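You operate a simulated robot arm through the tools that you are given. There is no shell and no other tool. Be economical: measure what you need, move in short steps, check, and stop when the job is done.

You run a simulated two-armed robot. Do the job below in one go: nothing can be reset, and whatever is moved stays where it is left.

TASK
Wind the pearl string back onto the blue reel, down to mark 0.
Fine: orange knob back on HOLD; leave the grey lever on OPEN.

Only the result counts: the job must be done as asked and must still hold three seconds after the hand-in. Knocking over, shifting, dropping, spilling or breaking anything else fails it.

THE ROBOT
Two 7-joint arms with fingered hands on one trunk, on a base that drives. Base frame: it is fixed to the floor where the robot stands at the start and does not move with it; the origin is under the middle of the robot, x ahead of it, y to its left, z up. Readings come in cm, rad, newtons and seconds.
The left shoulder is at the start at [4.2, 17.4, 112.1], the right one opposite. Places, roughly: grey lever [60, -10, 130]; orange hold knob [50, 10, 120]. Payload 3.8 kg a hand.
Tool frame (each hand has its own): the origin (TCP) lies between the finger pads and is the grasp point; the fingertips stand 2.6 cm ahead of it; z points along the fingers, y is the line along which they close. The gripper opens to 13.2 cm. The gripper's body begins 7.3 cm behind the TCP. The gripper is a hand of 3 fingers: y runs from the thumb to the fingers, the wrist lies at [0, 0, -22.4] in the tool frame, and closing takes about 1.5 s.
Orientation is told as [roll, pitch, yaw] about the base's x, y, z axes, in that order, counted from this pose: with the fingers straight down and closing along the base's y, the tool's x points along the base's -x, its y along +y and its z along -z.

THE INTERFACE
- The arms move only by the tool play_rows. It takes "left_deltas", "right_deltas" or both (then of equal length, played together; a hand with none holds still); each is one flat list of numbers, 7 for each row, row after row: the shift along the base's x, y, z in cm, then the turn, a rotation vector about the base's x, y, z in rad, then the opening in per cent of the stroke, from 0 (shut) to 100 (fully open). In form: [tx, ty, tz, ax, ay, az, grip, tx, ty, tz, ax, ay, az, grip, ...]. A call has 1 to 20 rows; each row shifts and turns the commanded pose from where the row before left it. Rows are played at 5 a second. More than 5 cm and 0.15 rad between two rows, or a gripper value outside its range, and nothing of the call is played. Where a pose cannot be reached the arm comes as near as it can. A force on the tool above 40 N (or 10 N above the force at the start of the call, whichever is more), or a blocked arm, ends the call early, and 0.2 s more pass. Each finger travels about 10.8 cm/s and halts on what it meets, pressing with about 26 N; the grip force reading is that of the motor and also rises with nothing between the fingers. The clock runs only during rows and for 0.2 s after the last one: add rows that do not move to give the fingers time. The reply holds the time, the measured pose of the TCP, the force on the tool along the base axes, the opening and the grip force, in the units named above and with some noise, with the torque about the TCP (base axes, N m) and any sound that the robot's microphone picked up, and new pictures: "pictures" is both (left out), scene, wrist or none (wrist: the cameras of the hands that moved).
- Cameras (640 x 400 px; columns grow to the right, rows downward): "scene" is now at [18.12, -0.95, 106.58]; the picture's right is [-0.12, -0.99, 0.00], its down [0.30, -0.04, -0.95] and it looks along [0.94, -0.12, 0.31] (base axes); focal length 253 px, centre (320, 200). "left" rides on the left gripper at [-6.2, 0.3, -9.2] in its tool frame; the picture's right is [-0.05, -1.00, 0.00], its down [0.83, -0.04, -0.56] and it looks along [0.55, -0.03, 0.83] (tool axes); focal length 230 px, centre (320, 200). "right" rides on the right gripper at [6.1, 0.3, -9.2] in its tool frame; the picture's right is [-0.05, 1.00, 0.00], its down [-0.83, -0.04, -0.55] and it looks along [-0.55, -0.03, 0.83] (tool axes); focal length 230 px, centre (320, 200). There is no depth. A picture from a camera that has moved, and an enlarged one, comes with that camera's place and axes in the base frame and with its lens.
- lift_body(by): slides the trunk up (or, below 0, down) by that many cm; the arms and the scene camera ride with it, the base frame stays. It gives what a move gives, with no picture.
- base_move(legs): drives the robot by 1 to 6 legs, each [ahead, left, turn to the left] in cm, cm and rad, along the robot's own axes; the way and the turn of a leg run together, so that a leg with both is an arc; at most 150 cm and 3.142 rad a leg. The arms and the cameras ride along, it lands a little off, and it stops where it bumps. It gives what a move gives, and a new picture of the scene camera.
- preshape(shape, hand): the hand has 3 fingers and takes this shape, open, in about a second: jaw (thumb against the fingers, like two jaws); tri (thumb and two fingers); tip (a fingertip pinch); poke (one finger out to press); point (the index stretched); flat (the hand flat); cup (the hand cupped); fist (a fist). The gripper value then closes the fingers along that shape, each until it touches; the sizes above hold for jaw. It gives what a move gives, with no picture.
- pan_tilt(pan, tilt): turns the head with the scene camera to pan (to the left, within 1.047 rad either way) and tilt (down, from -0.506 to 1.204), counted from straight ahead of the robot. It gives what a move gives, and a new picture of the scene camera.
- zoom(camera, box): a new picture of the part [left, top, right, bottom] of that camera's present view, enlarged. The clock stands still meanwhile.
- sign_off(): hands the job in; it is judged then, once.

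Go step by step. Nothing tells you exact positions but the pictures and the camera data: compare them with the known pose of the tool, close in by small moves and look again before you grip or let go. The budget is 120 turns and 260 pictures, counting those below and the enlarged ones. Unless the task says otherwise, let go and move clear before handing in.

The tools are called after "Emit:" as name(argument=value, ...) on one line, values as JSON. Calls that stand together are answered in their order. play_rows: Moves the arms, as the interface text tells. Its arguments: {"type":"object","properties":{"left_deltas":{"type":"array","items":{"type":"number"}},"right_deltas":{"type":"array","items":{"type":"number"}},"pictures":{"type":"string","enum":["both","scene","wrist","none"]}},"required":[]} The other tools are called the same way: lift_body (by) slides the trunk up or down; preshape (shape, hand) gives the hand a shape; base_move (legs) drives the base; pan_tilt (pan, tilt) turns the head that bears the scene camera; zoom (camera, box) takes an enlarged picture of a part of a camera's view; sign_off () hands the job in.

At the start:

```text
time_s: 0.0
left_ee_pos: [51.85, 20.44, 99.99]
left_tcp_rot: [0.0, 0.0, 0.002]
left_contact_force: [-0.3, 0.5, 0.1]
left_wrist_torque: [-0.01, -0.01, 0.06]
left_opening: 13.2
left_grasp_force: 0.0
left_shape: jaw
right_ee_pos: [40.86, -16.44, 99.96]
right_tcp_rot: [0.001, -0.002, 0.001]
right_contact_force: [0.3, 0.2, 0.5]
right_wrist_torque: [0.04, -0.01, 0.01]
right_opening: 13.2
right_grasp_force: 0.1
right_shape: jaw
trunk travel left (down, up): [-42.5, 5.7]
robot x, y, heading: [0.09, -0.04, -0.005]
head pan, tilt: [-0.122, -0.311]
```

scene: 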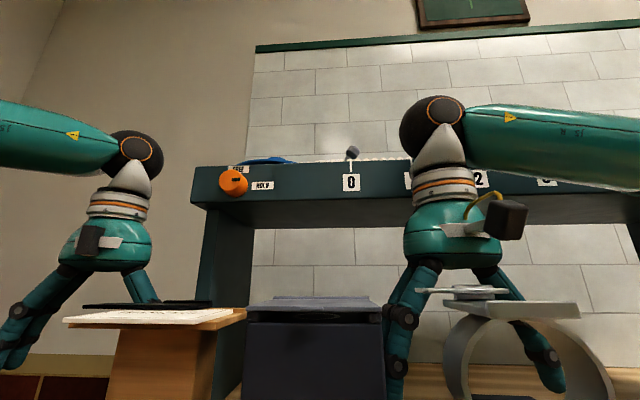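
right: 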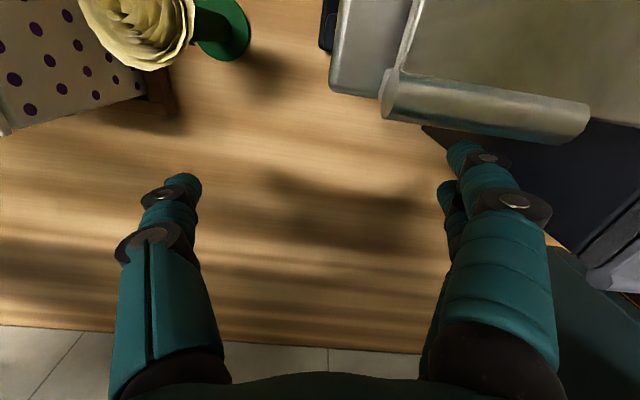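
left: 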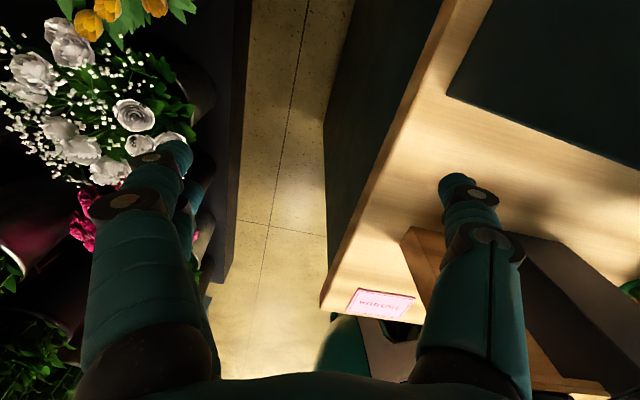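

I see a dark green shelf with an orange knob, mark plates 0..3, and a string on top; the camera is below the work surface. I will raise the trunk and zoom in.

Emit:
lift_body(by=5.6)

Emit:
zoom(camera="scene", box=[180, 120, 420, 270])

Emit:
zoom(camera="scene", box=[400, 120, 640, 270])

```text
time_s: 1.0
left_ee_pos: [51.88, 20.41, 105.4]
left_tcp_rot: [-0.001, 0.004, 0.0]
left_contact_force: [-0.9, 0.1, -0.9]
left_wrist_torque: [0.03, 0.01, 0.01]
left_opening: 13.2
left_grasp_force: 0.1
left_shape: jaw
right_ee_pos: [40.82, -16.4, 105.56]
right_tcp_rot: [-0.001, 0.002, 0.0]
right_contact_force: [0.3, 0.3, 0.9]
right_wrist_torque: [0.01, -0.02, 0.01]
right_opening: 13.21
right_grasp_force: 0.1
right_shape: jaw
trunk travel left (down, up): [-48.1, 0.1]
robot x, y, heading: [0.25, -0.05, 0.001]
head pan, tilt: [-0.122, -0.311]
```

```text
2.67 times, centred on (300, 195) of scene
camera zoom: at [18.73, -0.95, 114.37], right [-0.12, -0.99, 0.0], down [0.3, -0.04, -0.95], along [0.95, -0.12, 0.3], focal length 675 px, centre (373, 213)
```

zoom: 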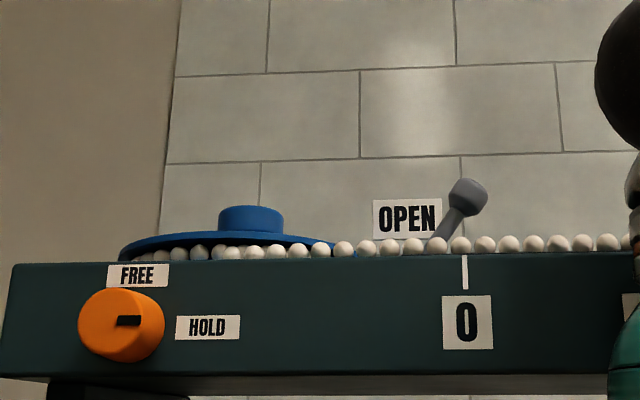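

```text
2.67 times, centred on (520, 195) of scene
camera zoom: at [18.73, -0.95, 114.37], right [-0.12, -0.99, 0.0], down [0.3, -0.04, -0.95], along [0.95, -0.12, 0.3], focal length 675 px, centre (-213, 213)
```

zoom: 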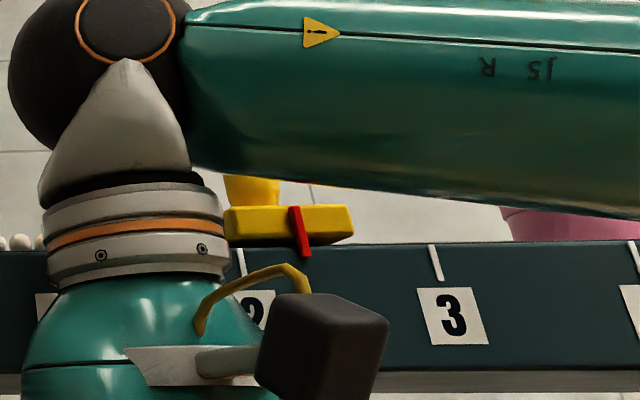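

The reel with its hub is at the left, the knob on HOLD, the lever on OPEN. I bring the hands back and up, to clear the view.

Emit:
play_rows(left_deltas=[-4, 0, 0, 0, 0, 0, 100, -4, 0, 0, 0, 0, 0, 100, -4, 0, 0, 0, 0, 0, 100, 0, 0, 4, 0, 0, 0, 100, 0, 0, 4, 0, 0, 0, 100, 0, 0, 4, 0, 0, 0, 100, 0, 0, 4, 0, 0, 0, 100, 0, 0, 4, 0, 0, 0, 100, 0, 0, 4, 0, 0, 0, 100, 0, 0, 4, 0, 0, 0, 100], right_deltas=[-4, -2, 0, 0, 0, 0, 100, 0, -4, 0, 0, 0, 0, 100, 0, -4, 0, 0, 0, 0, 100, 0, 0, 4, 0, 0, 0, 100, 0, 0, 4, 0, 0, 0, 100, 0, 0, 4, 0, 0, 0, 100, 0, 0, 4, 0, 0, 0, 100, 0, 0, 4, 0, 0, 0, 100, 0, 0, 4, 0, 0, 0, 100, 0, 0, 4, 0, 0, 0, 100], pictures="both")

Emit:
pan_tilt(pan=0, tilt=0.2)

```text
time_s: 1.7
left_ee_pos: [43.29, 20.51, 105.64]
left_tcp_rot: [-0.007, -0.036, 0.042]
left_contact_force: [18.4, -2.9, -3.7]
left_wrist_torque: [0.37, -0.26, 1.44]
left_opening: 13.2
left_grasp_force: 0.1
left_shape: jaw
right_ee_pos: [36.93, -24.48, 105.68]
right_tcp_rot: [0.002, -0.002, -0.001]
right_contact_force: [0.6, 0.3, 0.5]
right_wrist_torque: [0.0, -0.07, 0.0]
right_opening: 13.18
right_grasp_force: 0.0
right_shape: jaw
trunk travel left (down, up): [-48.1, 0.1]
robot x, y, heading: [0.16, -0.28, 0.002]
head pan, tilt: [-0.122, -0.311]
stopped in row 3 (left hand): the force on the tool passed its limit (the readings are from after the stop); the commanded pose is now the measured one
camera scene: at [18.8, -1.01, 114.37], right [-0.12, -0.99, 0.0], down [0.3, -0.04, -0.95], along [0.95, -0.12, 0.3], focal length 253 px, centre (320, 200)
camera right: at [30.79, -24.17, 114.87], right [0.05, 1.0, 0.0], down [0.83, -0.04, 0.55], along [0.55, -0.03, -0.83], focal length 230 px, centre (320, 200)
camera left: at [49.02, 21.13, 115.24], right [0.09, -1.0, 0.01], down [-0.85, -0.07, 0.52], along [-0.52, -0.06, -0.85], focal length 230 px, centre (320, 200)
```

scene: 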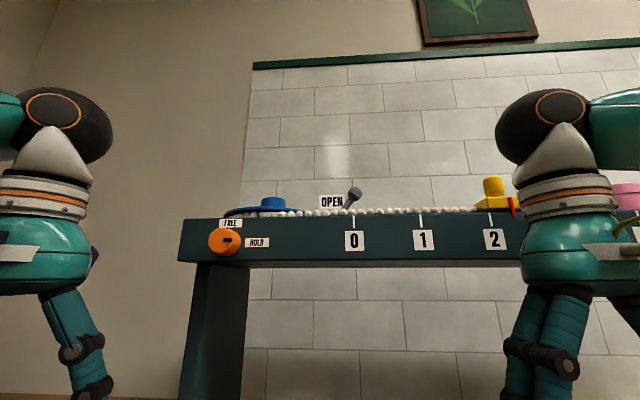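
right: 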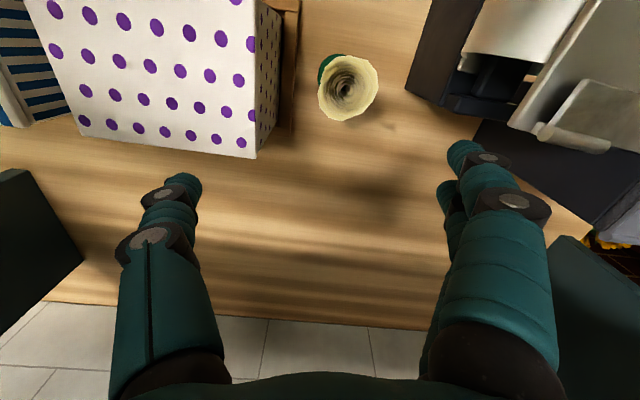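
left: 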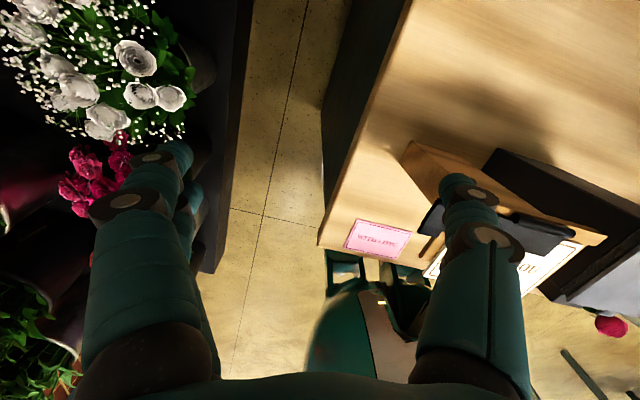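

```text
time_s: 2.7
left_ee_pos: [43.26, 20.5, 105.76]
left_tcp_rot: [-0.005, -0.034, 0.038]
left_contact_force: [22.0, -0.7, -1.5]
left_wrist_torque: [0.04, -0.28, 1.7]
left_opening: 13.2
left_grasp_force: 0.1
left_shape: jaw
right_ee_pos: [37.19, -24.44, 105.6]
right_tcp_rot: [0.0, 0.002, -0.003]
right_contact_force: [0.5, 0.1, 0.0]
right_wrist_torque: [-0.02, 0.02, -0.02]
right_opening: 13.18
right_grasp_force: 0.1
right_shape: jaw
trunk travel left (down, up): [-48.1, 0.1]
robot x, y, heading: [0.28, 0.16, -0.003]
head pan, tilt: [0.0, 0.201]
camera scene: at [20.53, -0.04, 109.88], right [0.0, -1.0, 0.0], down [-0.2, 0.0, -0.98], along [0.98, 0.0, -0.2], focal length 253 px, centre (320, 200)
```

scene: 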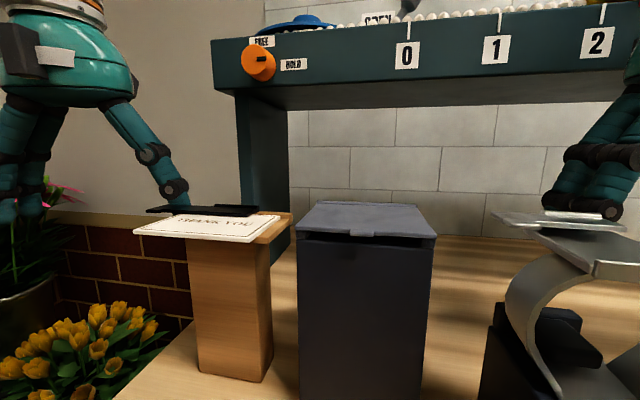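

The left hand's inner finger touched something on the small stand when moving back. I relieve it by moving forward, then straight up.

Emit:
play_rows(left_deltas=[1, 0, 0, 0, 0, 0, 100, 1, 0, 0, 0, 0.03, -0.03, 100, 0, 0, 0, 0, 0, 0, 100], pictures="wrist")

Emit:
zoom(camera="scene", box=[80, 120, 320, 270])

```text
time_s: 3.5
left_ee_pos: [44.88, 20.56, 105.72]
left_tcp_rot: [-0.004, -0.001, 0.001]
left_contact_force: [-0.2, -0.9, 0.0]
left_wrist_torque: [0.0, -0.01, 0.01]
left_opening: 13.19
left_grasp_force: 0.0
left_shape: jaw
right_ee_pos: [36.68, -24.48, 105.69]
right_tcp_rot: [0.002, -0.001, 0.0]
right_contact_force: [0.3, 0.4, -0.2]
right_wrist_torque: [0.01, -0.01, 0.04]
right_opening: 13.18
right_grasp_force: 0.2
right_shape: jaw
trunk travel left (down, up): [-48.1, 0.1]
robot x, y, heading: [-0.15, 0.03, -0.0]
head pan, tilt: [0.0, 0.201]
camera left: at [51.01, 20.85, 115.03], right [0.05, -1.0, 0.0], down [-0.83, -0.04, 0.56], along [-0.55, -0.03, -0.83], focal length 230 px, centre (320, 200)
```

left: 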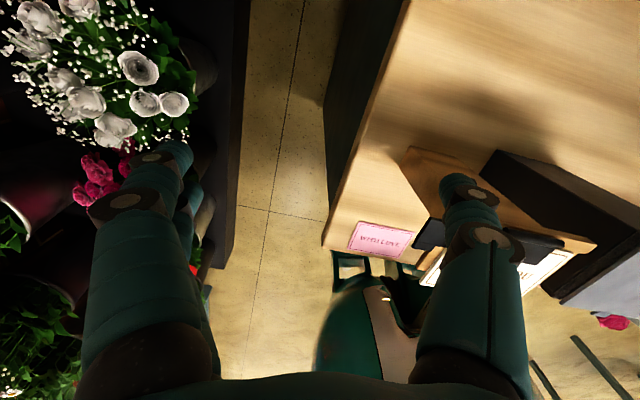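

```text
2.67 times, centred on (200, 195) of scene
camera zoom: at [20.22, -0.01, 109.93], right [0.0, -1.0, 0.0], down [-0.2, 0.0, -0.98], along [0.98, 0.0, -0.2], focal length 675 px, centre (640, 213)
```

zoom: 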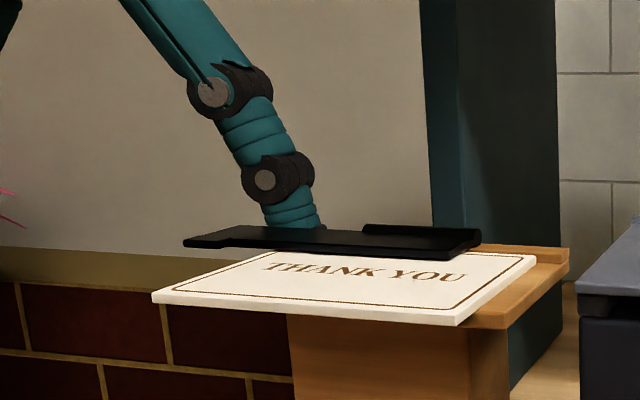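

Contact is released and the sign stand looks in order. Now both hands go straight up.

Emit:
play_rows(left_deltas=[0, 0, 4, 0, 0, 0, 100, 0, 0, 4, 0, 0, 0, 100, 0, 0, 4, 0, 0, 0, 100, 0, 0, 4, 0, 0, 0, 100, 0, 0, 4, 0, 0, 0, 100, 0, 0, 4, 0, 0, 0, 100, 0, 0, 4, 0, 0, 0, 100], right_deltas=[0, 0, 4, 0, 0, 0, 100, 0, 0, 4, 0, 0, 0, 100, 0, 0, 4, 0, 0, 0, 100, 0, 0, 4, 0, 0, 0, 100, 0, 0, 4, 0, 0, 0, 100, 0, 0, 4, 0, 0, 0, 100, 0, 0, 4, 0, 0, 0, 100], pictures="wrist")

Emit:
pan_tilt(pan=-0.1, tilt=-0.3)

```text
time_s: 5.1
left_ee_pos: [44.71, 20.36, 134.18]
left_tcp_rot: [-0.006, -0.004, 0.001]
left_contact_force: [-0.1, -0.2, -0.3]
left_wrist_torque: [0.0, -0.03, 0.01]
left_opening: 13.19
left_grasp_force: 0.1
left_shape: jaw
right_ee_pos: [36.35, -24.8, 133.79]
right_tcp_rot: [0.001, -0.003, -0.001]
right_contact_force: [-0.4, 0.9, 0.9]
right_wrist_torque: [0.02, -0.01, -0.04]
right_opening: 13.18
right_grasp_force: 0.0
right_shape: jaw
trunk travel left (down, up): [-48.1, 0.1]
robot x, y, heading: [0.13, 0.01, 0.002]
head pan, tilt: [0.0, 0.201]
camera right: at [30.3, -24.46, 143.03], right [0.05, 1.0, 0.0], down [0.83, -0.05, 0.56], along [0.56, -0.03, -0.83], focal length 230 px, centre (320, 200)
camera left: at [50.74, 20.78, 143.48], right [0.05, -1.0, 0.01], down [-0.83, -0.04, 0.55], along [-0.55, -0.04, -0.83], focal length 230 px, centre (320, 200)
```

right: 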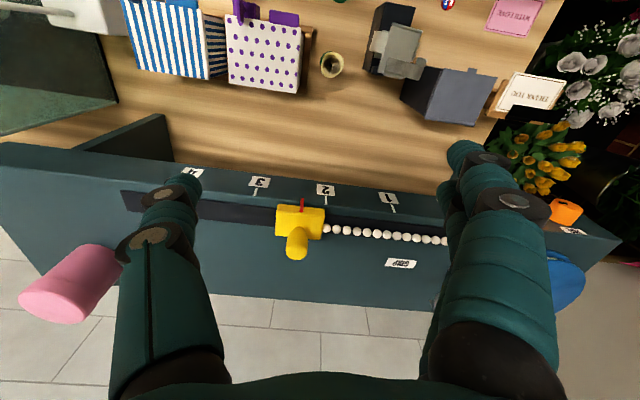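
left: 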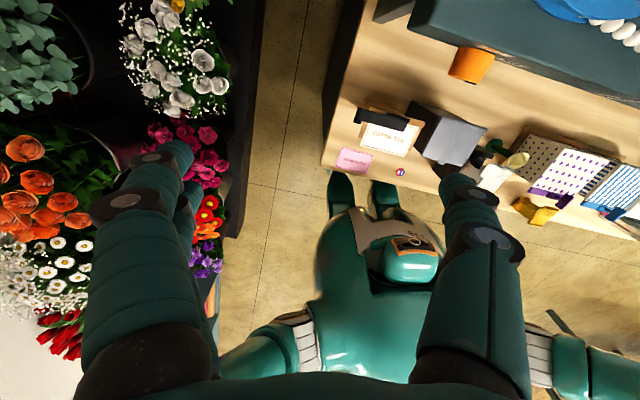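

```text
time_s: 6.0
left_ee_pos: [45.04, 20.43, 133.96]
left_tcp_rot: [-0.005, 0.0, 0.004]
left_contact_force: [-0.1, 0.4, -0.1]
left_wrist_torque: [0.0, -0.02, 0.01]
left_opening: 13.2
left_grasp_force: 0.0
left_shape: jaw
right_ee_pos: [36.72, -24.73, 133.62]
right_tcp_rot: [0.001, -0.001, -0.001]
right_contact_force: [-0.4, 0.5, 0.8]
right_wrist_torque: [0.0, -0.01, 0.0]
right_opening: 13.19
right_grasp_force: 0.1
right_shape: jaw
trunk travel left (down, up): [-48.1, 0.1]
robot x, y, heading: [0.0, 0.06, -0.004]
head pan, tilt: [-0.099, -0.3]
camera scene: at [18.77, -0.8, 114.3], right [-0.1, -0.99, 0.0], down [0.29, -0.03, -0.96], along [0.95, -0.1, 0.29], focal length 253 px, centre (320, 200)
```

scene: 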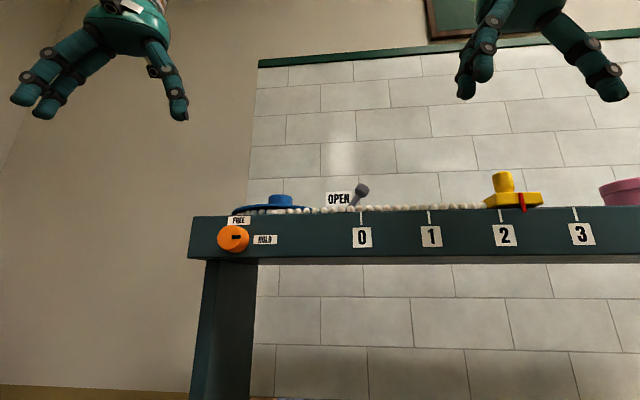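

Triangulated: shelf top around z 121, knob about [49.5, 6, 119], pointer at roughly mark 2.3 (y ≈ -27), shelf yawed about -0.15 rad. I bring the right hand over to look at the reel from above.

Emit:
play_rows(right_deltas=[0, 4, 1.5, 0, 0, 0, 100, 0, 4, 1.5, 0, 0, 0, 100, 0, 4, 1.5, 0, 0, 0, 100, 0, 4, 1.5, 0, 0, 0, 100, 0, 4, 1, 0, 0, 0, 100, 0, 3, 1, 0, 0, 0, 100, 0, 0, 0, 0, 0, 0, 100], pictures="both")

```text
time_s: 7.6
left_ee_pos: [45.0, 20.26, 133.95]
left_tcp_rot: [-0.005, 0.001, 0.004]
left_contact_force: [0.1, 0.0, 0.1]
left_wrist_torque: [0.02, -0.01, -0.01]
left_opening: 13.18
left_grasp_force: 0.1
left_shape: jaw
right_ee_pos: [36.78, -1.59, 141.64]
right_tcp_rot: [0.001, -0.002, -0.001]
right_contact_force: [-0.4, 0.1, -0.3]
right_wrist_torque: [0.01, -0.01, 0.02]
right_opening: 13.21
right_grasp_force: 0.1
right_shape: jaw
trunk travel left (down, up): [-48.1, 0.1]
robot x, y, heading: [0.28, -0.26, -0.003]
head pan, tilt: [-0.099, -0.3]
camera scene: at [18.77, -0.89, 114.31], right [-0.1, -0.99, 0.0], down [0.29, -0.03, -0.96], along [0.95, -0.1, 0.3], focal length 253 px, centre (320, 200)
camera right: at [30.67, -1.39, 150.97], right [0.05, 1.0, 0.0], down [0.83, -0.04, 0.56], along [0.56, -0.03, -0.83], focal length 230 px, centre (320, 200)
```

scene: 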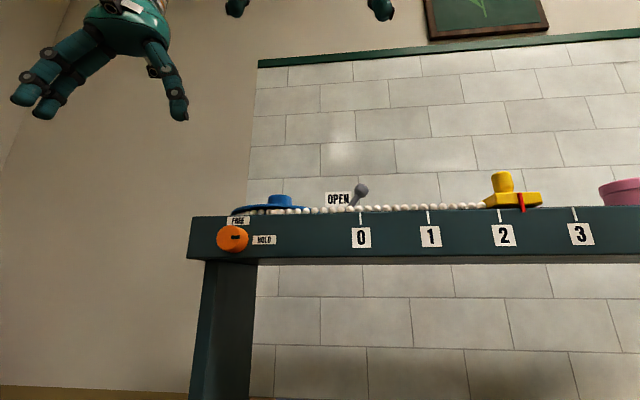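
right: 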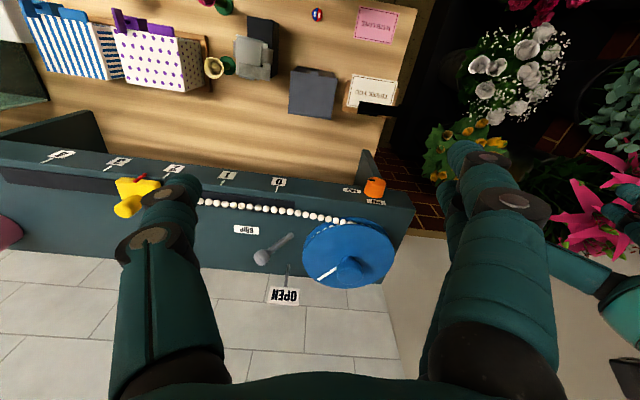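

Emit:
zoom(camera="right", box=[220, 160, 412, 300])

Emit:
zoom(camera="scene", box=[180, 170, 380, 270])

```text
2.86 times, centred on (316, 230) of right
camera zoom: at [30.67, -1.39, 150.97], right [0.05, 1.0, 0.0], down [0.83, -0.04, 0.56], along [0.56, -0.03, -0.83], focal length 657 px, centre (331, 114)
```

zoom: 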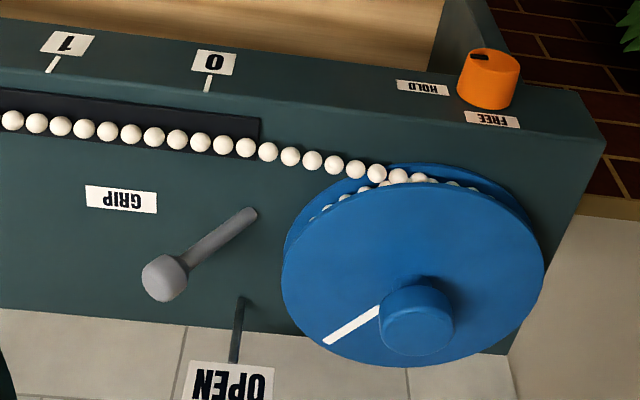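

```text
3.20 times, centred on (280, 220) of scene
camera zoom: at [18.77, -0.89, 114.31], right [-0.1, -0.99, 0.0], down [0.29, -0.03, -0.96], along [0.95, -0.1, 0.3], focal length 810 px, centre (448, 136)
```

zoom: 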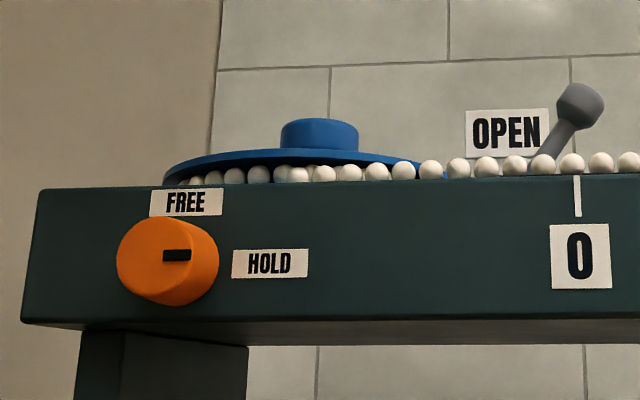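

Hub is at about [59.7, 1.6, 127] (4 cm wide, axis vertical), knob centre about [50, 6.2, 118.7]; winding means turning the reel clockwise seen from above. First I pitch the left hand to point forward for the knob, and check it can reach that.

Emit:
play_rows(left_deltas=[0, 0, 0, 0, -0.1428, 0, 100, 0, 0, 0, 0, -0.1428, 0, 100, 0, 0, 0, 0, -0.1428, 0, 100, 0, 0, 0, 0, -0.1428, 0, 100, 0, 0, 0, 0, -0.1428, 0, 100, 0, 0, 0, 0, -0.1428, 0, 100, 0, 0, 0, 0, -0.1428, 0, 100, 0, 0, 0, 0, -0.1428, 0, 100, 0, 0, 0, 0, -0.1428, 0, 100, 0, 0, 0, 0, -0.1428, 0, 100, 0, 0, 0, 0, -0.1428, 0, 100, 0, 0, 0, 0, 0, -0.1, 100, 0, 0, 0, 0, 0, -0.097, 100, 0, 0, 0, 0, 0, 0, 100], pictures="both")

```text
time_s: 10.6
left_ee_pos: [45.15, 20.47, 133.68]
left_tcp_rot: [-1.511, -1.568, 1.307]
left_contact_force: [0.5, 0.5, -0.2]
left_wrist_torque: [-0.03, 0.01, 0.0]
left_opening: 13.19
left_grasp_force: 0.1
left_shape: jaw
right_ee_pos: [36.7, -1.77, 141.54]
right_tcp_rot: [0.0, -0.002, 0.0]
right_contact_force: [-0.6, -0.3, -0.5]
right_wrist_torque: [-0.03, 0.0, -0.03]
right_opening: 13.19
right_grasp_force: 0.0
right_shape: jaw
trunk travel left (down, up): [-48.1, 0.1]
robot x, y, heading: [0.07, 0.02, -0.002]
head pan, tilt: [-0.099, -0.3]
camera scene: at [18.83, -0.83, 114.29], right [-0.1, -0.99, 0.0], down [0.29, -0.03, -0.96], along [0.95, -0.1, 0.29], focal length 253 px, centre (320, 200)
camera left: at [36.02, 22.62, 139.91], right [-0.2, -0.98, 0.05], down [-0.55, 0.07, -0.83], along [0.81, -0.2, -0.55], focal length 230 px, centre (320, 200)
```

scene: 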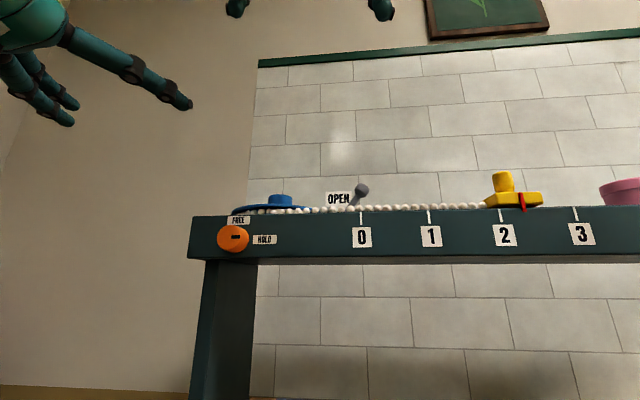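
left: 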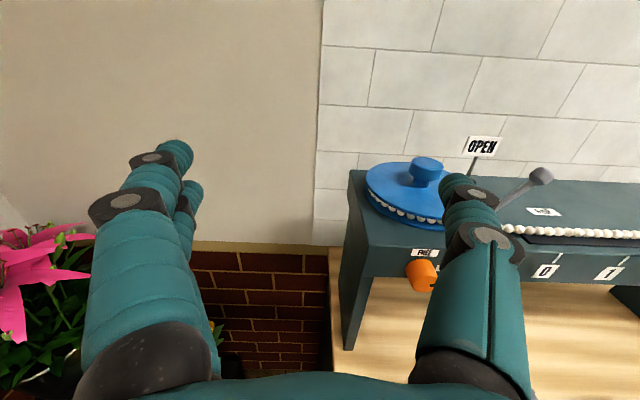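

The left hand can point forward, and its camera confirms hub [60.4, 1.8, 127.8] and knob [50.4, 6.3, 118.7]. I bring the left hand to a standoff before the knob, with a smaller opening.

Emit:
play_rows(left_deltas=[-0.6, -2.5, -2, 0, 0, 0, 70, -0.6, -2.5, -3, 0, 0, 0, 60, -0.5, -2.5, -3, 0, 0, 0, 55, -0.5, -2.5, -3, 0, 0, 0, 55, -0.5, -2.5, -4, 0, 0, 0, 55, 0, 0, 0, 0, 0, 0, 55], pictures="both")

```text
time_s: 12.0
left_ee_pos: [47.32, 11.75, 126.32]
left_tcp_rot: [-0.084, -1.567, -0.124]
left_contact_force: [0.2, 0.7, 0.3]
left_wrist_torque: [-0.01, -0.03, -0.01]
left_opening: 7.28
left_grasp_force: 0.1
left_shape: jaw
left hand out of reach, approached as far as the arm can: row 1, 2, 3, 4, 5
right_ee_pos: [36.76, -1.5, 141.59]
right_tcp_rot: [0.0, 0.0, -0.003]
right_contact_force: [0.3, -1.0, 0.0]
right_wrist_torque: [-0.02, 0.02, 0.0]
right_opening: 13.17
right_grasp_force: 0.1
right_shape: jaw
trunk travel left (down, up): [-48.1, 0.1]
robot x, y, heading: [0.1, 0.0, 0.004]
head pan, tilt: [-0.099, -0.3]
camera scene: at [18.76, -0.74, 114.31], right [-0.1, -0.99, 0.0], down [0.29, -0.03, -0.96], along [0.95, -0.1, 0.3], focal length 253 px, centre (320, 200)
camera left: at [38.27, 13.99, 132.62], right [-0.21, -0.98, 0.05], down [-0.56, 0.07, -0.83], along [0.81, -0.2, -0.56], focal length 230 px, centre (320, 200)
```

scene: 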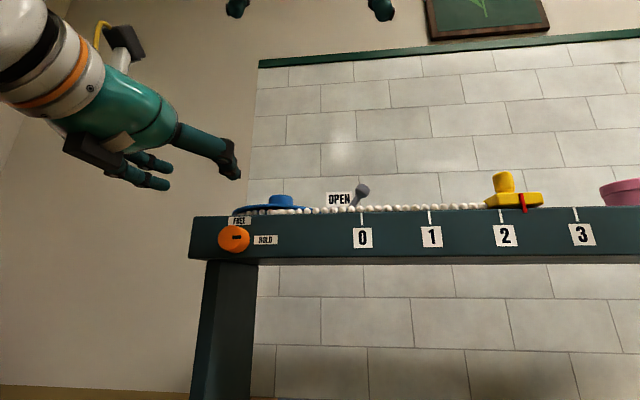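
left: 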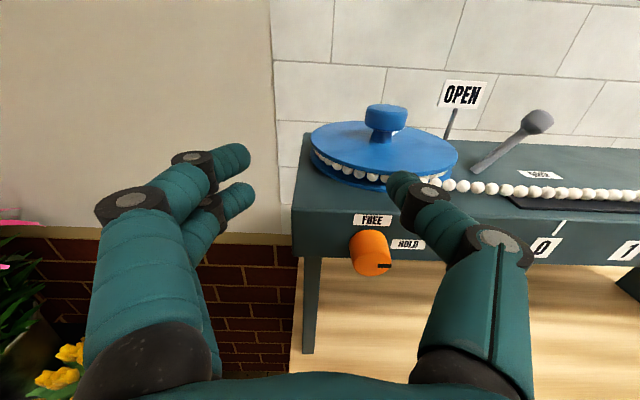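

The left arm cannot fold that close, so I clear the hand to the left, look at the reel, then back the base up by 5 cm.

Emit:
zoom(camera="left", box=[280, 80, 560, 300])

Emit:
base_move(legs=[[-5, 0, 0]])

```text
1.82 times, centred on (420, 190) of left
camera zoom: at [38.27, 13.99, 132.62], right [-0.21, -0.98, 0.05], down [-0.56, 0.07, -0.83], along [0.81, -0.2, -0.56], focal length 418 px, centre (138, 218)
```

zoom: 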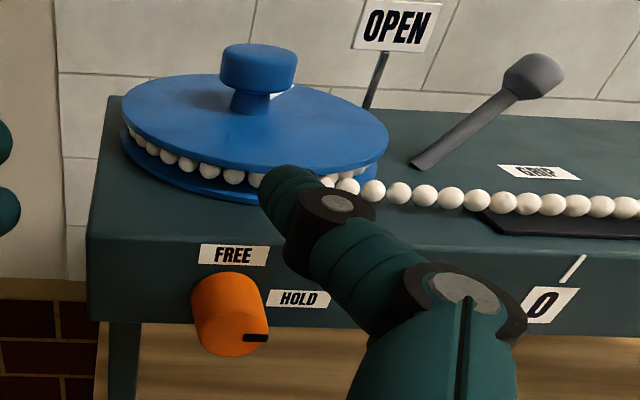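

```text
time_s: 12.9
left_ee_pos: [42.78, 11.65, 126.1]
left_tcp_rot: [-0.005, -1.563, -0.203]
left_contact_force: [-1.1, 0.8, -0.1]
left_wrist_torque: [-0.02, 0.01, 0.02]
left_opening: 7.27
left_grasp_force: 0.0
left_shape: jaw
right_ee_pos: [32.2, -1.61, 141.53]
right_tcp_rot: [-0.001, 0.001, -0.004]
right_contact_force: [-0.3, -0.2, 0.6]
right_wrist_torque: [0.0, 0.0, -0.03]
right_opening: 13.2
right_grasp_force: 0.0
right_shape: jaw
trunk travel left (down, up): [-48.1, 0.1]
robot x, y, heading: [-4.81, 0.5, -0.003]
head pan, tilt: [-0.099, -0.3]
camera scene: at [14.11, -0.81, 114.24], right [-0.1, -0.99, 0.0], down [0.29, -0.03, -0.96], along [0.95, -0.1, 0.29], focal length 253 px, centre (320, 200)
```

scene: 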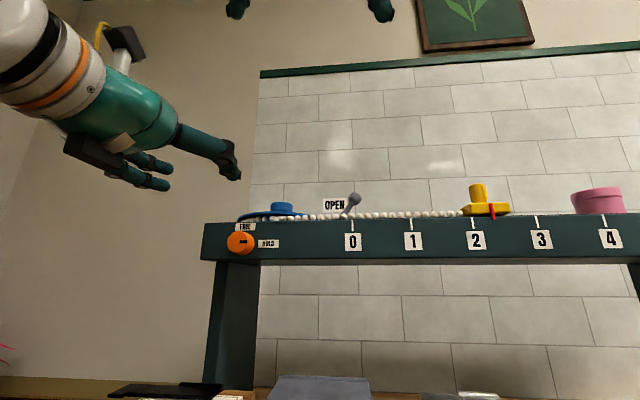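

The base moved back. Now the left hand goes to a standoff centred before the knob, about [45.3, 7.3, 118.7].

Emit:
play_rows(left_deltas=[0, -2.2, -2.5, 0, 0, 0, 55, 0, -2.1, -2.5, 0, 0, 0, 55, 1, 0, -2.4, 0, 0, 0, 55, 1.5, 0, 0, 0, 0, 0, 55, 0, 0, 0, 0, 0, 0, 55], pictures="both")

```text
time_s: 14.1
left_ee_pos: [43.41, 12.29, 126.25]
left_tcp_rot: [0.132, -1.563, -0.34]
left_contact_force: [-0.4, -0.3, 0.0]
left_wrist_torque: [0.01, 0.0, 0.02]
left_opening: 7.27
left_grasp_force: 0.1
left_shape: jaw
left hand out of reach, approached as far as the arm can: row 1, 2, 3, 4
right_ee_pos: [31.91, -1.72, 141.72]
right_tcp_rot: [0.0, -0.002, 0.0]
right_contact_force: [0.3, 0.2, 0.1]
right_wrist_torque: [0.03, 0.01, 0.03]
right_opening: 13.2
right_grasp_force: 0.1
right_shape: jaw
trunk travel left (down, up): [-48.1, 0.1]
robot x, y, heading: [-4.83, -0.18, 0.003]
head pan, tilt: [-0.099, -0.3]
camera scene: at [13.93, -0.84, 114.32], right [-0.1, -0.99, 0.0], down [0.29, -0.03, -0.96], along [0.95, -0.1, 0.3], focal length 253 px, centre (320, 200)
camera left: at [34.45, 14.53, 132.61], right [-0.21, -0.98, 0.05], down [-0.56, 0.07, -0.83], along [0.8, -0.2, -0.56], focal length 230 px, centre (320, 200)
```

scene: 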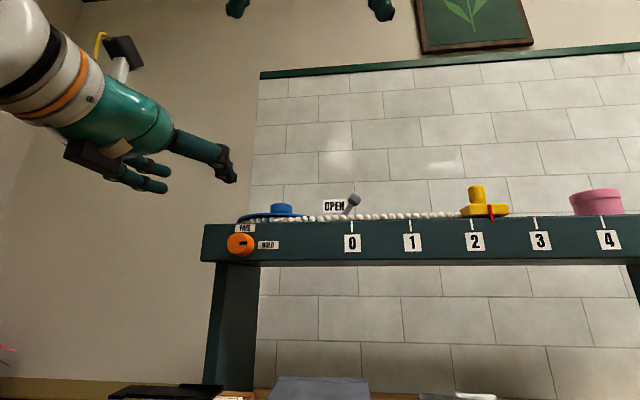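
left: 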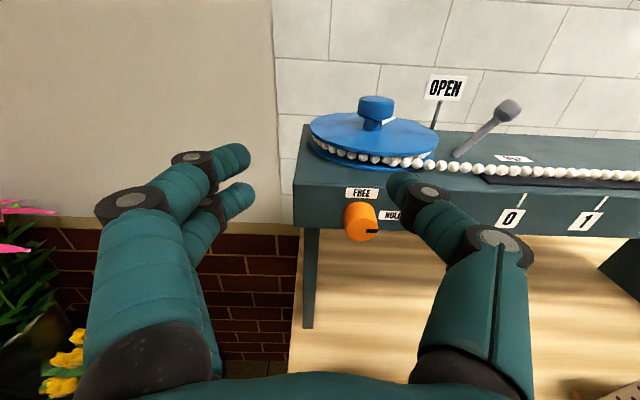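

The path dipped inside the arm's minimum reach; I go forward first, then sideways and down.

Emit:
play_rows(left_deltas=[2.4, -0.5, 0, 0, 0, 0, 55, 0, -2.3, 0, 0, 0, 0, 55, 0, -2.2, 0, 0, 0, 0, 55, 0, 0, -2.5, 0, 0, 0, 55, 0, 0, -2.5, 0, 0, 0, 55, 0, 0, -2.4, 0, 0, 0, 55, 0, 0, 0, 0, 0, 0, 55], pictures="both")

```text
time_s: 15.7
left_ee_pos: [45.09, 10.5, 126.83]
left_tcp_rot: [0.063, -1.561, -0.273]
left_contact_force: [-0.3, 0.0, 0.0]
left_wrist_torque: [-0.01, 0.0, 0.01]
left_opening: 7.28
left_grasp_force: 0.0
left_shape: jaw
left hand out of reach, approached as far as the arm can: row 1, 2, 3, 4, 5, 6
right_ee_pos: [31.88, -1.66, 141.72]
right_tcp_rot: [0.001, 0.001, -0.004]
right_contact_force: [0.0, 0.2, 1.0]
right_wrist_torque: [0.03, 0.0, 0.0]
right_opening: 13.21
right_grasp_force: 0.0
right_shape: jaw
trunk travel left (down, up): [-48.1, 0.1]
robot x, y, heading: [-5.17, -0.22, -0.0]
head pan, tilt: [-0.099, -0.3]
camera scene: at [13.97, -0.8, 114.31], right [-0.1, -0.99, 0.0], down [0.29, -0.03, -0.96], along [0.95, -0.1, 0.3], focal length 253 px, centre (320, 200)
camera left: at [36.12, 12.94, 133.11], right [-0.21, -0.98, 0.05], down [-0.56, 0.07, -0.83], along [0.8, -0.2, -0.56], focal length 230 px, centre (320, 200)
```

scene: 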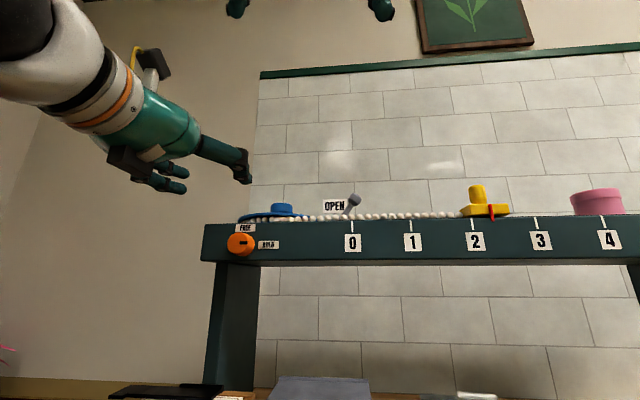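
left: 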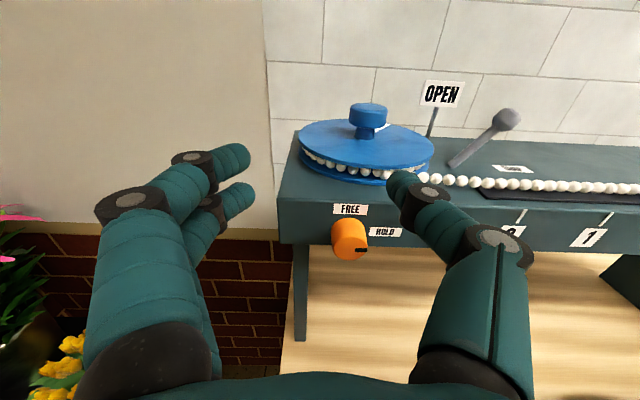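

The arm's limit depends on its pose relative to the trunk, so I lower the trunk and shift the base to the right instead, keeping the arm posture.

Emit:
lift_body(by=-8.1)

Emit:
base_move(legs=[[0, -3.2, 0]])

Emit:
play_rows(left_deltas=[0, 0, 0, 0, 0, 0, 55], pictures="wrist")

```text
time_s: 16.9
left_ee_pos: [47.71, 10.67, 112.64]
left_tcp_rot: [-0.19, -1.448, -0.018]
left_contact_force: [-0.2, 1.4, -0.4]
left_wrist_torque: [0.01, 0.04, 0.01]
left_opening: 7.29
left_grasp_force: 0.0
left_shape: jaw
right_ee_pos: [34.69, -1.71, 130.68]
right_tcp_rot: [-0.001, 0.073, -0.002]
right_contact_force: [-0.2, 0.2, -0.3]
right_wrist_torque: [0.01, -0.02, 0.02]
right_opening: 13.19
right_grasp_force: 0.0
right_shape: jaw
trunk travel left (down, up): [-40.0, 8.2]
robot x, y, heading: [-4.96, 0.05, -0.004]
head pan, tilt: [-0.099, -0.3]
```

```text
time_s: 17.7
left_ee_pos: [47.67, 7.63, 112.59]
left_tcp_rot: [-0.189, -1.448, -0.02]
left_contact_force: [-0.3, 1.2, -0.7]
left_wrist_torque: [0.01, -0.01, 0.0]
left_opening: 7.26
left_grasp_force: 0.1
left_shape: jaw
right_ee_pos: [34.79, -4.68, 130.58]
right_tcp_rot: [0.0, 0.074, -0.002]
right_contact_force: [-0.3, -0.4, -0.8]
right_wrist_torque: [0.0, -0.01, 0.0]
right_opening: 13.19
right_grasp_force: 0.0
right_shape: jaw
trunk travel left (down, up): [-40.0, 8.2]
robot x, y, heading: [-4.66, -3.17, 0.0]
head pan, tilt: [-0.099, -0.3]
camera scene: at [13.03, -3.9, 103.28], right [-0.1, -0.99, 0.0], down [0.29, -0.03, -0.96], along [0.95, -0.1, 0.3], focal length 253 px, centre (320, 200)
```

scene: 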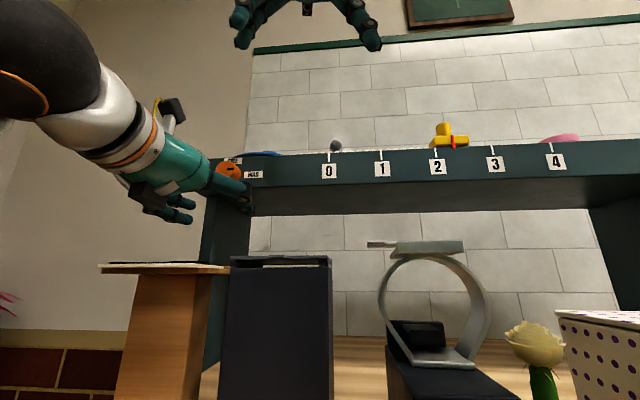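

```text
time_s: 18.1
left_ee_pos: [47.68, 7.63, 112.71]
left_tcp_rot: [-0.195, -1.446, -0.014]
left_contact_force: [0.1, 0.4, -0.6]
left_wrist_torque: [-0.03, 0.02, 0.04]
left_opening: 7.28
left_grasp_force: 0.1
left_shape: jaw
right_ee_pos: [34.8, -4.55, 130.62]
right_tcp_rot: [-0.001, 0.076, -0.002]
right_contact_force: [0.1, 0.4, 0.6]
right_wrist_torque: [-0.04, -0.02, -0.01]
right_opening: 13.19
right_grasp_force: 0.0
right_shape: jaw
trunk travel left (down, up): [-40.0, 8.2]
robot x, y, heading: [-4.76, -3.04, 0.003]
head pan, tilt: [-0.099, -0.3]
camera left: at [39.49, 9.9, 119.89], right [-0.2, -0.98, 0.08], down [-0.65, 0.07, -0.76], along [0.73, -0.2, -0.65], focal length 230 px, centre (320, 200)
```

left: 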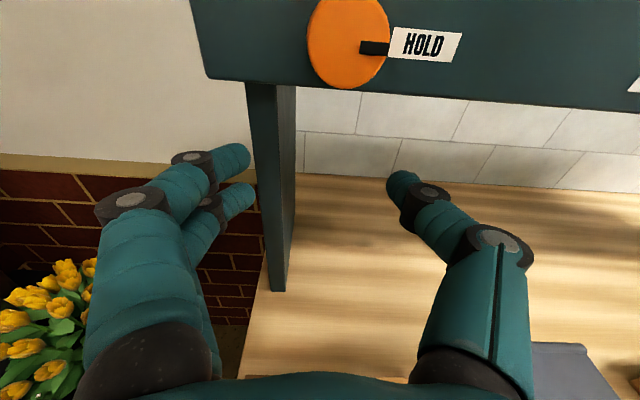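

The trunk leans as it drops, so the hand is now just below the knob. I back off, level the hand, and raise it to the knob height.

Emit:
play_rows(left_deltas=[-2.4, 0.4, 0, 0, 0, 0, 55, 0, -0.4, 2, 0, -0.06, 0, 55, 0, -0.3, 2, 0, -0.06, 0, 55, 0, 0, 2, 0, 0, 0, 55, 0, 0, 0, 0, 0, 0, 55], pictures="wrist")

```text
time_s: 19.3
left_ee_pos: [47.35, 6.6, 119.29]
left_tcp_rot: [0.38, -1.568, -0.587]
left_contact_force: [0.6, -0.7, 0.2]
left_wrist_torque: [0.04, -0.02, -0.01]
left_opening: 7.29
left_grasp_force: 0.0
left_shape: jaw
left hand out of reach, approached as far as the arm can: row 1
right_ee_pos: [34.74, -4.77, 130.65]
right_tcp_rot: [0.0, 0.074, -0.002]
right_contact_force: [-0.9, -0.3, -0.5]
right_wrist_torque: [0.02, 0.0, 0.0]
right_opening: 13.19
right_grasp_force: 0.1
right_shape: jaw
trunk travel left (down, up): [-40.0, 8.2]
robot x, y, heading: [-5.07, -3.17, -0.001]
head pan, tilt: [-0.099, -0.3]
camera left: at [38.34, 8.81, 125.65], right [-0.21, -0.98, 0.05], down [-0.55, 0.07, -0.83], along [0.81, -0.2, -0.56], focal length 230 px, centre (320, 200)
```

left: 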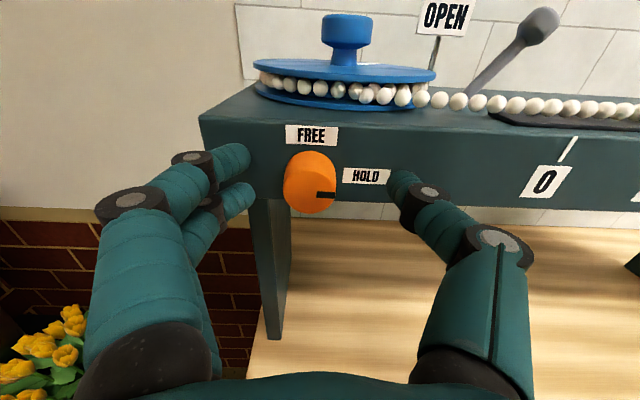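

The knob sits between the fingers, front face about 2 cm ahead of the TCP. I advance 1.3 cm and close on it.

Emit:
play_rows(left_deltas=[0.7, 0.05, -0.1, 0, 0, 0, 55, 0.6, 0, -0.1, 0, 0, 0, 50, 0, 0, 0, 0, 0, 0, 40, 0, 0, 0, 0, 0, 0, 30, 0, 0, 0, 0, 0, 0, 20, 0, 0, 0, 0, 0, 0, 10, 0, 0, 0, 0, 0, 0, 10, 0, 0, 0, 0, 0, 0, 10], pictures="wrist")

```text
time_s: 21.1
left_ee_pos: [48.59, 6.64, 119.16]
left_tcp_rot: [0.413, -1.568, -0.62]
left_contact_force: [2.0, -0.6, 1.9]
left_wrist_torque: [-0.02, -0.03, 0.0]
left_opening: 2.04
left_grasp_force: 25.9
left_shape: jaw
right_ee_pos: [34.88, -4.78, 130.71]
right_tcp_rot: [0.0, 0.075, -0.003]
right_contact_force: [0.4, -0.7, 0.3]
right_wrist_torque: [0.03, -0.01, 0.0]
right_opening: 13.18
right_grasp_force: 0.1
right_shape: jaw
trunk travel left (down, up): [-40.0, 8.2]
robot x, y, heading: [-4.6, -3.25, -0.001]
head pan, tilt: [-0.099, -0.3]
camera left: at [39.63, 8.92, 125.44], right [-0.21, -0.98, 0.05], down [-0.55, 0.07, -0.83], along [0.81, -0.2, -0.56], focal length 230 px, centre (320, 200)
```

left: 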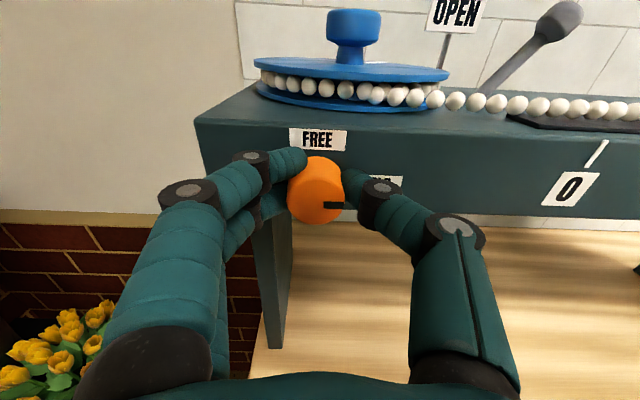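

Gripped. Now I turn it counterclockwise (towards FREE), half way first.

Emit:
play_rows(left_deltas=[0, 0, 0, -0.14, 0.028, 0, 5, 0, 0, 0, -0.14, 0.028, 0, 5, 0, 0, 0, -0.14, 0.028, 0, 5, 0, 0, 0, -0.14, 0.028, 0, 5, 0, 0, 0, -0.14, 0.028, 0, 5, 0, 0, 0, -0.14, 0.028, 0, 5], pictures="both")

```text
time_s: 22.5
left_ee_pos: [48.68, 7.05, 119.2]
left_tcp_rot: [-1.579, -0.712, 1.374]
left_contact_force: [3.2, 11.5, 5.7]
left_wrist_torque: [0.08, -0.09, 0.23]
left_opening: 2.05
left_grasp_force: 26.0
left_shape: jaw
right_ee_pos: [34.91, -4.54, 130.76]
right_tcp_rot: [-0.002, 0.076, -0.003]
right_contact_force: [0.5, 0.5, -0.2]
right_wrist_torque: [0.03, -0.02, 0.04]
right_opening: 13.19
right_grasp_force: 0.0
right_shape: jaw
trunk travel left (down, up): [-40.0, 8.2]
robot x, y, heading: [-4.68, -2.9, -0.002]
head pan, tilt: [-0.099, -0.3]
camera scene: at [13.02, -3.75, 103.29], right [-0.1, -0.99, 0.0], down [0.29, -0.03, -0.96], along [0.95, -0.1, 0.3], focal length 253 px, centre (320, 200)
camera left: at [40.57, 13.71, 122.94], right [-0.13, -0.6, 0.79], down [-0.67, -0.53, -0.51], along [0.73, -0.6, -0.33], focal length 230 px, centre (320, 200)
```

scene: 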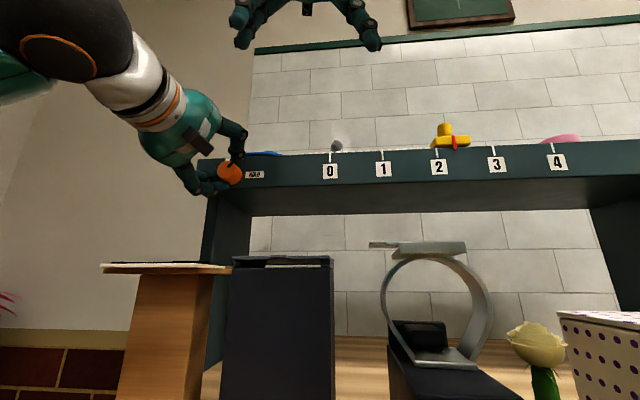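
left: 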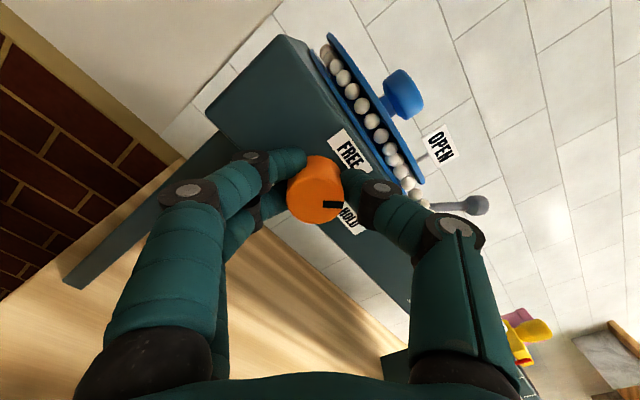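

The knob follows the hand. I finish the quarter turn, easing the side force.

Emit:
play_rows(left_deltas=[0, 0.1, 0, -0.14, 0.028, 0, 5, 0, 0.1, 0, -0.14, 0.028, 0, 5, 0, 0.1, 0, -0.14, 0.028, 0, 5, 0, 0, 0, -0.14, 0.028, 0, 5, 0, 0, 0, -0.14, 0.028, 0, 5, 0, 0, 0, 0, 0, 0, 5], pictures="both")

```text
time_s: 23.9
left_ee_pos: [48.89, 7.33, 118.94]
left_tcp_rot: [-1.577, -0.001, 1.372]
left_contact_force: [0.8, 13.6, -3.2]
left_wrist_torque: [0.07, 0.11, 0.19]
left_opening: 2.05
left_grasp_force: 26.5
left_shape: jaw
right_ee_pos: [35.01, -4.63, 130.62]
right_tcp_rot: [-0.002, 0.074, -0.001]
right_contact_force: [0.0, 0.0, 0.1]
right_wrist_torque: [0.02, 0.01, 0.0]
right_opening: 13.18
right_grasp_force: 0.0
right_shape: jaw
trunk travel left (down, up): [-40.0, 8.2]
robot x, y, heading: [-4.29, -2.98, 0.002]
head pan, tilt: [-0.099, -0.3]
camera scene: at [13.05, -3.73, 103.27], right [-0.1, -0.99, 0.0], down [0.29, -0.03, -0.96], along [0.95, -0.1, 0.3], focal length 253 px, centre (320, 200)
camera left: at [40.88, 15.17, 118.61], right [0.0, 0.05, 1.0], down [-0.71, -0.7, 0.04], along [0.71, -0.71, 0.04], focal length 230 px, centre (320, 200)
```

scene: 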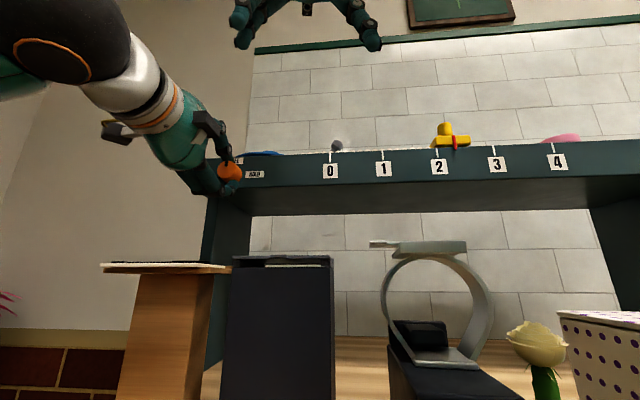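
left: 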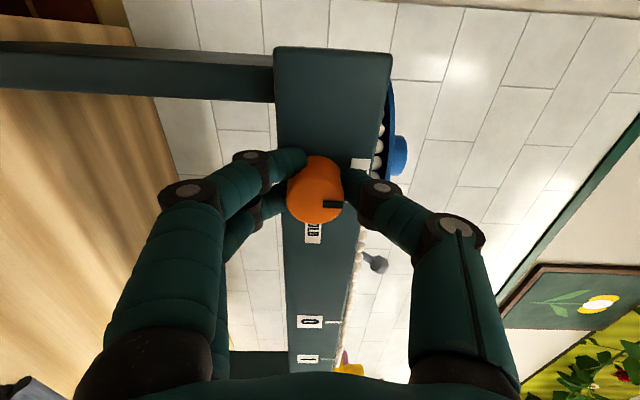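

The knob now points to FREE and the slider has not moved. I let go and back off with the base.

Emit:
play_rows(left_deltas=[0, 0, 0, 0, 0, 0, 20, 0, 0, 0, 0, 0, 0, 35, 0, 0, 0, 0, 0, 0, 50, 0, 0, 0, 0, 0, 0, 60, 0, 0, 0, 0, 0, 0, 60], pictures="none")

Emit:
base_move(legs=[[-8, 0, 0]])

Emit:
zoom(camera="scene", box=[200, 120, 500, 220])

```text
time_s: 25.1
left_ee_pos: [48.72, 7.08, 119.1]
left_tcp_rot: [-1.581, -0.002, 1.371]
left_contact_force: [-0.2, -0.1, 0.3]
left_wrist_torque: [-0.04, -0.01, 0.03]
left_opening: 7.88
left_grasp_force: 0.1
left_shape: jaw
right_ee_pos: [34.85, -4.83, 130.62]
right_tcp_rot: [0.0, 0.075, -0.002]
right_contact_force: [-0.8, -0.3, -0.1]
right_wrist_torque: [0.01, -0.02, -0.02]
right_opening: 13.17
right_grasp_force: 0.1
right_shape: jaw
trunk travel left (down, up): [-40.0, 8.2]
robot x, y, heading: [-4.84, -3.25, -0.003]
head pan, tilt: [-0.099, -0.3]
```

```text
time_s: 26.2
left_ee_pos: [40.73, 7.08, 118.99]
left_tcp_rot: [-1.581, -0.001, 1.373]
left_contact_force: [0.1, 0.4, 1.1]
left_wrist_torque: [0.02, 0.04, -0.02]
left_opening: 7.86
left_grasp_force: 0.1
left_shape: jaw
right_ee_pos: [27.02, -4.73, 130.69]
right_tcp_rot: [0.0, 0.074, -0.001]
right_contact_force: [-0.5, 0.0, 0.1]
right_wrist_torque: [-0.02, -0.03, -0.03]
right_opening: 13.2
right_grasp_force: 0.1
right_shape: jaw
trunk travel left (down, up): [-40.0, 8.2]
robot x, y, heading: [-12.85, -3.45, 0.003]
head pan, tilt: [-0.099, -0.3]
camera scene: at [5.11, -3.88, 103.29], right [-0.1, -1.0, 0.0], down [0.29, -0.03, -0.96], along [0.95, -0.09, 0.3], focal length 253 px, centre (320, 200)
```

scene: 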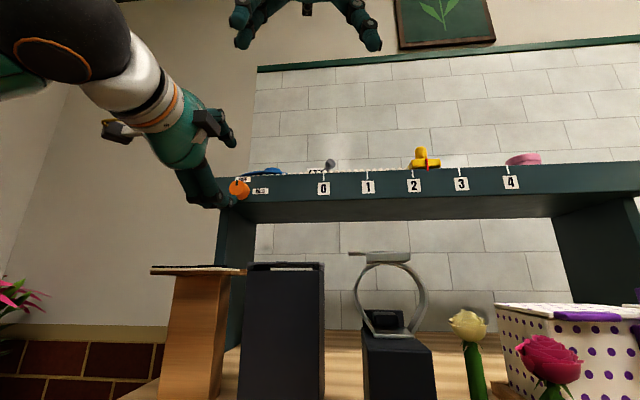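

```text
2.13 times, centred on (350, 170) of scene
camera zoom: at [5.11, -3.88, 103.29], right [-0.1, -1.0, 0.0], down [0.29, -0.03, -0.96], along [0.95, -0.09, 0.3], focal length 540 px, centre (256, 264)
```

zoom: 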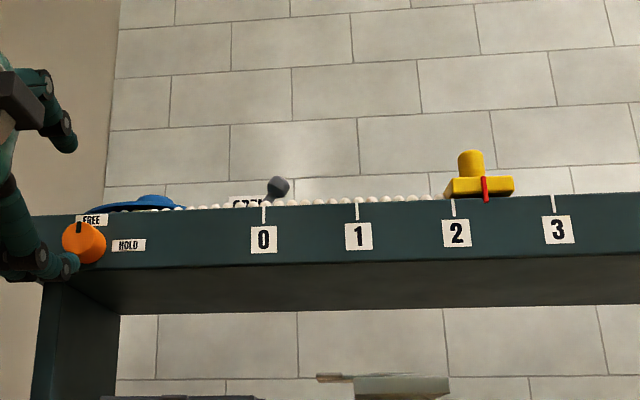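

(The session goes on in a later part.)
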